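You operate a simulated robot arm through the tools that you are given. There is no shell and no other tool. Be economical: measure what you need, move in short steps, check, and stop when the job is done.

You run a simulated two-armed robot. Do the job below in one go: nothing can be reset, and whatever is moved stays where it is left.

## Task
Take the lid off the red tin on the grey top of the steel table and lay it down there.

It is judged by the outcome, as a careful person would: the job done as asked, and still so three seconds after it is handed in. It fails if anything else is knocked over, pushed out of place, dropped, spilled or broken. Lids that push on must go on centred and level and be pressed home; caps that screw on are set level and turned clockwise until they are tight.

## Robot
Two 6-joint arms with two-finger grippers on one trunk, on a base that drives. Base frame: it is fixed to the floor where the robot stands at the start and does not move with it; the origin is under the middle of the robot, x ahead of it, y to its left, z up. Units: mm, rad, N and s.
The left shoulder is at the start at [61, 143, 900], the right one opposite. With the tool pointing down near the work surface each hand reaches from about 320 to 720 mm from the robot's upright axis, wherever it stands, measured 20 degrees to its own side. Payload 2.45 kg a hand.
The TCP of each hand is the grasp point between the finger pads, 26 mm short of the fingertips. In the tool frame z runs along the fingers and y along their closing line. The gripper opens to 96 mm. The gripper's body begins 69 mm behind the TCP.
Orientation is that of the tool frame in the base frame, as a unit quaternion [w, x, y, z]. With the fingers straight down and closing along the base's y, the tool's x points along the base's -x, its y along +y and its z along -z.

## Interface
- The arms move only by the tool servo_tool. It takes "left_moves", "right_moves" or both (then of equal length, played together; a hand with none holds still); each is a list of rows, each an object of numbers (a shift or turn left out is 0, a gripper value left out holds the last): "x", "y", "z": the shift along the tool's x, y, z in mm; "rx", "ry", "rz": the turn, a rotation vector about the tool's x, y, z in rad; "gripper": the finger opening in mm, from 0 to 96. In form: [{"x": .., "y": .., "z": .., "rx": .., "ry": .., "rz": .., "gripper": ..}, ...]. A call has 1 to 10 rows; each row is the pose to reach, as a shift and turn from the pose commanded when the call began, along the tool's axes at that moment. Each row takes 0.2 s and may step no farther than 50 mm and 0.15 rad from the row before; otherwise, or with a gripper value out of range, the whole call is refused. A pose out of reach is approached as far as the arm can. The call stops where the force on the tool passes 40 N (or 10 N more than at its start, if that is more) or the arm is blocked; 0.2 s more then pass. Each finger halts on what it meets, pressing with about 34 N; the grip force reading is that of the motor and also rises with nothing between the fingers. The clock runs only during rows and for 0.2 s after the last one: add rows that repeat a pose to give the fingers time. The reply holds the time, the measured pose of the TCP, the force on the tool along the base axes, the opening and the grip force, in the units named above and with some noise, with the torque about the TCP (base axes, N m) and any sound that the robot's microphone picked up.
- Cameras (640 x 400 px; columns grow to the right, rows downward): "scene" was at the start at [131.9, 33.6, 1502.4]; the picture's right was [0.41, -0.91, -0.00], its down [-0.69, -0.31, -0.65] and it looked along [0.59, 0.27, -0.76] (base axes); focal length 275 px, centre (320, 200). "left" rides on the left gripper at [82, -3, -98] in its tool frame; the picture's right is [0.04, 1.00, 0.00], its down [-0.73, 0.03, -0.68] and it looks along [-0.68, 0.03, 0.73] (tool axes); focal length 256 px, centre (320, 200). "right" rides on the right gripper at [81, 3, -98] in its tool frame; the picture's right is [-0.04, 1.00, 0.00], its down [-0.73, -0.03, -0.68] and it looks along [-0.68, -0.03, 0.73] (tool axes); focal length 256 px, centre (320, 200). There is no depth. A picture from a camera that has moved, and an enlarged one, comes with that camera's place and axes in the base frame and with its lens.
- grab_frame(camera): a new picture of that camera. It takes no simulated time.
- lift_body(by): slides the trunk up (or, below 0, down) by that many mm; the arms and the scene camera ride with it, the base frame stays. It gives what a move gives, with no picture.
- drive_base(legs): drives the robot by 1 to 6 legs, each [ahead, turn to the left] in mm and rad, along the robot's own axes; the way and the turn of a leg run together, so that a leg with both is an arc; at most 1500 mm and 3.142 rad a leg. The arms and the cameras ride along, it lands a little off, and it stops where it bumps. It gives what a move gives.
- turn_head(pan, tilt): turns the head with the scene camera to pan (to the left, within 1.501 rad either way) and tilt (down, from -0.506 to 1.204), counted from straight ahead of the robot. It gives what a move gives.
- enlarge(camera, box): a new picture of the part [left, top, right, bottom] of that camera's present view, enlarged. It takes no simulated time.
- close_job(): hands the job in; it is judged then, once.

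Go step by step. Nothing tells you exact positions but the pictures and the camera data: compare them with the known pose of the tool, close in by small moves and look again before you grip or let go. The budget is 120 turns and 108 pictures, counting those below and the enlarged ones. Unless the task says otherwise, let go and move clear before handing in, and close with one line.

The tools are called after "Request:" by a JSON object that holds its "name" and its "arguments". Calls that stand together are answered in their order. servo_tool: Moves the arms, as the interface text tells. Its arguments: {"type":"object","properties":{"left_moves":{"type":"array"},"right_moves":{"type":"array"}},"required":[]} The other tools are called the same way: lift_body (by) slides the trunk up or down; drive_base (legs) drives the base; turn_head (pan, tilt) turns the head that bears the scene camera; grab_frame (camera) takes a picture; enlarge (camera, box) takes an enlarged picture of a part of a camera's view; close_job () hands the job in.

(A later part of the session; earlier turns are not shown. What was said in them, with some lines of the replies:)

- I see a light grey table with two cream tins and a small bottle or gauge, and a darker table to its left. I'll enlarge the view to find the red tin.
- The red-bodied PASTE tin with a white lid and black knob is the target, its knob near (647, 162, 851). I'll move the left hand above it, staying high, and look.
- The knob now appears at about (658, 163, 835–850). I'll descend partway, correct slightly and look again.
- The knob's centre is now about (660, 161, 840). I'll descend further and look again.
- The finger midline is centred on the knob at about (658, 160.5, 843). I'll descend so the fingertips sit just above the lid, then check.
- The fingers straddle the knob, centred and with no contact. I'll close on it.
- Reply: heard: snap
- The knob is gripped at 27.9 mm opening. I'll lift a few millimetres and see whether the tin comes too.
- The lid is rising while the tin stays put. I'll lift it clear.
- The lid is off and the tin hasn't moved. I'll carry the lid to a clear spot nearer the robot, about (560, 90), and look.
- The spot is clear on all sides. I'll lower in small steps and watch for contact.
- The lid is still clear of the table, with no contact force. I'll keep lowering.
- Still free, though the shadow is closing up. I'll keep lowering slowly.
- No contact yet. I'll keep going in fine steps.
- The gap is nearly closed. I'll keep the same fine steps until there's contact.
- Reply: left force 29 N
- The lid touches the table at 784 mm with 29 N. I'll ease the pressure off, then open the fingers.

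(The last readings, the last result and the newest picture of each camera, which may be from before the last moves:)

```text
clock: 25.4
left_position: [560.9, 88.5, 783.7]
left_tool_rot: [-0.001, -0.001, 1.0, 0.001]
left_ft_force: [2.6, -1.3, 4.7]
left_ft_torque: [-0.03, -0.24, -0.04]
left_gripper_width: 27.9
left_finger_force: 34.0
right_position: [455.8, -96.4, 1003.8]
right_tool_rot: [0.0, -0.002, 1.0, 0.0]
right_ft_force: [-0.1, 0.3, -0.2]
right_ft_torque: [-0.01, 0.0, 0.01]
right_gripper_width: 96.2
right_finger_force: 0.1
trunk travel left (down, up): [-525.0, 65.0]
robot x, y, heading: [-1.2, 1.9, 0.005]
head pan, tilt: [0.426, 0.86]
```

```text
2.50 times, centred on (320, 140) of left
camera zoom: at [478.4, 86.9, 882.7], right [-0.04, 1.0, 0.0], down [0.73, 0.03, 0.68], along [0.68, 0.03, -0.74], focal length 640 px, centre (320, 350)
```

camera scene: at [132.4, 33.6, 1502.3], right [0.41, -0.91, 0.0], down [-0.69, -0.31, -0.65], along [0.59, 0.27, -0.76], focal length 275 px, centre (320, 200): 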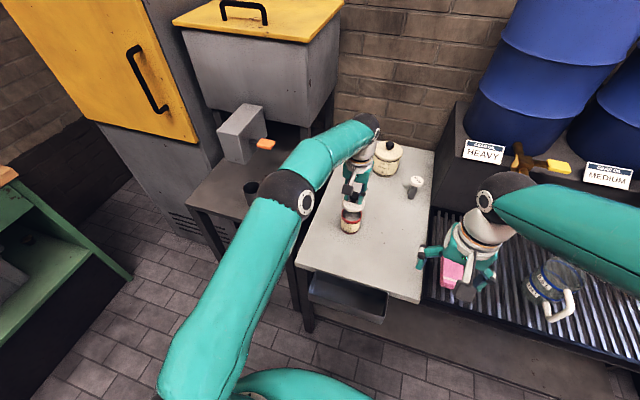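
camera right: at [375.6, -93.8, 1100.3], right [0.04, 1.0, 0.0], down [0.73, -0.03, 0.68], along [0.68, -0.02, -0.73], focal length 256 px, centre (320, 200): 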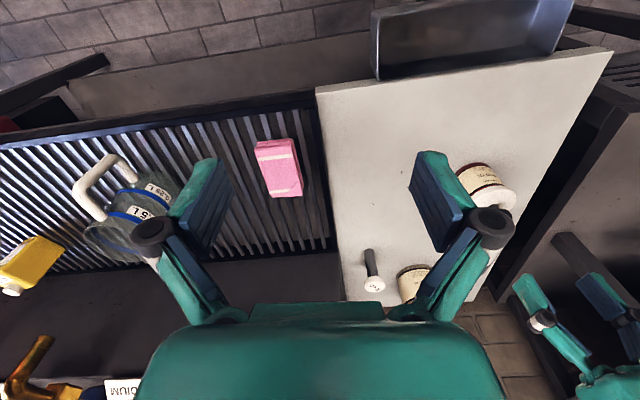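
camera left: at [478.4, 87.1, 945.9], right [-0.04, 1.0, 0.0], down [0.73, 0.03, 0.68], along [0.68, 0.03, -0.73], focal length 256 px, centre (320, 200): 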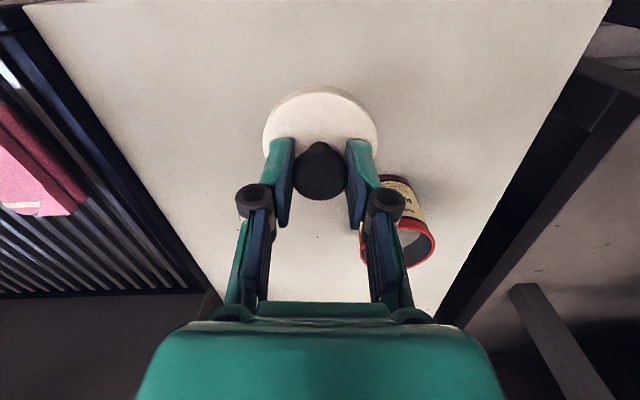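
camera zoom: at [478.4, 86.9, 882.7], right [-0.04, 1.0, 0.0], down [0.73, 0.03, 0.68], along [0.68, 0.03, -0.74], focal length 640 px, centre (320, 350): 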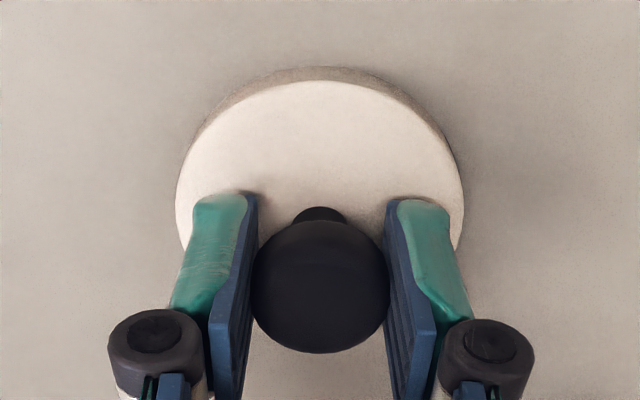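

The lid rests lightly and level on the table. I'll open the fingers and rise straight up.

Request:
{"name": "servo_tool", "arguments": {"left_moves": [{"gripper": 35}, {"gripper": 45}, {"gripper": 58}, {"gripper": 58}, {"z": -15}, {"z": -40}, {"z": -80}, {"z": -120}, {"z": -120}]}}

Request:
{"name": "grab_frame", "arguments": {"camera": "left"}}

Request:
{"name": "enlarge", "arguments": {"camera": "scene", "box": [290, 170, 450, 280]}}

```text
clock: 27.4
left_position: [560.3, 91.4, 904.2]
left_tool_rot: [0.0, 0.0, 1.0, 0.0]
left_ft_force: [0.1, 1.0, -0.4]
left_ft_torque: [-0.01, -0.01, -0.02]
left_gripper_width: 58.1
left_finger_force: 0.1
right_position: [456.1, -97.3, 1003.0]
right_tool_rot: [-0.001, -0.002, 1.0, -0.001]
right_ft_force: [0.0, 0.4, 0.1]
right_ft_torque: [0.01, 0.0, 0.0]
right_gripper_width: 95.9
right_finger_force: 0.0
trunk travel left (down, up): [-525.0, 65.0]
robot x, y, heading: [-0.2, 1.0, 0.002]
head pan, tilt: [0.426, 0.86]
```

```text
67 pictures are left
camera left: at [478.9, 88.3, 1003.1], right [-0.04, 1.0, 0.0], down [0.73, 0.03, 0.68], along [0.68, 0.03, -0.73], focal length 256 px, centre (320, 200)
```

left: 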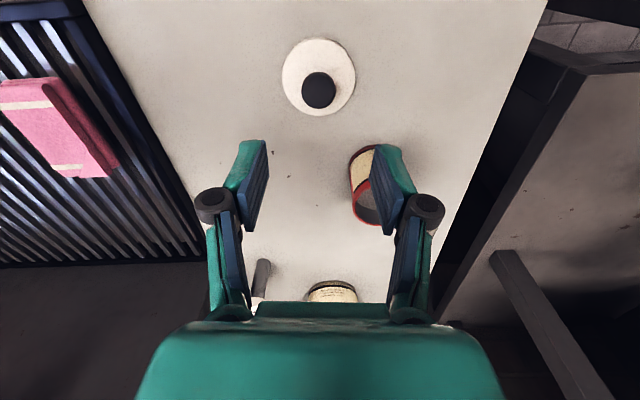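

```text
3.64 times, centred on (370, 225) of scene
camera zoom: at [132.5, 33.6, 1502.3], right [0.41, -0.91, 0.0], down [-0.69, -0.31, -0.65], along [0.59, 0.27, -0.76], focal length 1000 px, centre (138, 109)
```

zoom: 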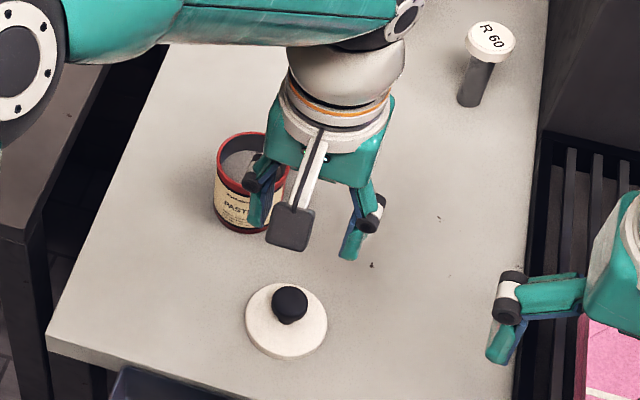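

The lid lies flat on the grey top, the tin stands undisturbed and the hand is clear. I'm handing in.

Request:
{"name": "close_job", "arguments": {}}

```text
The job is handed in.
```

The lid is off the red PASTE tin and lying flat, knob up, on the grey top beside it; in the last pictures, the tin and the other things on the table were still in place.
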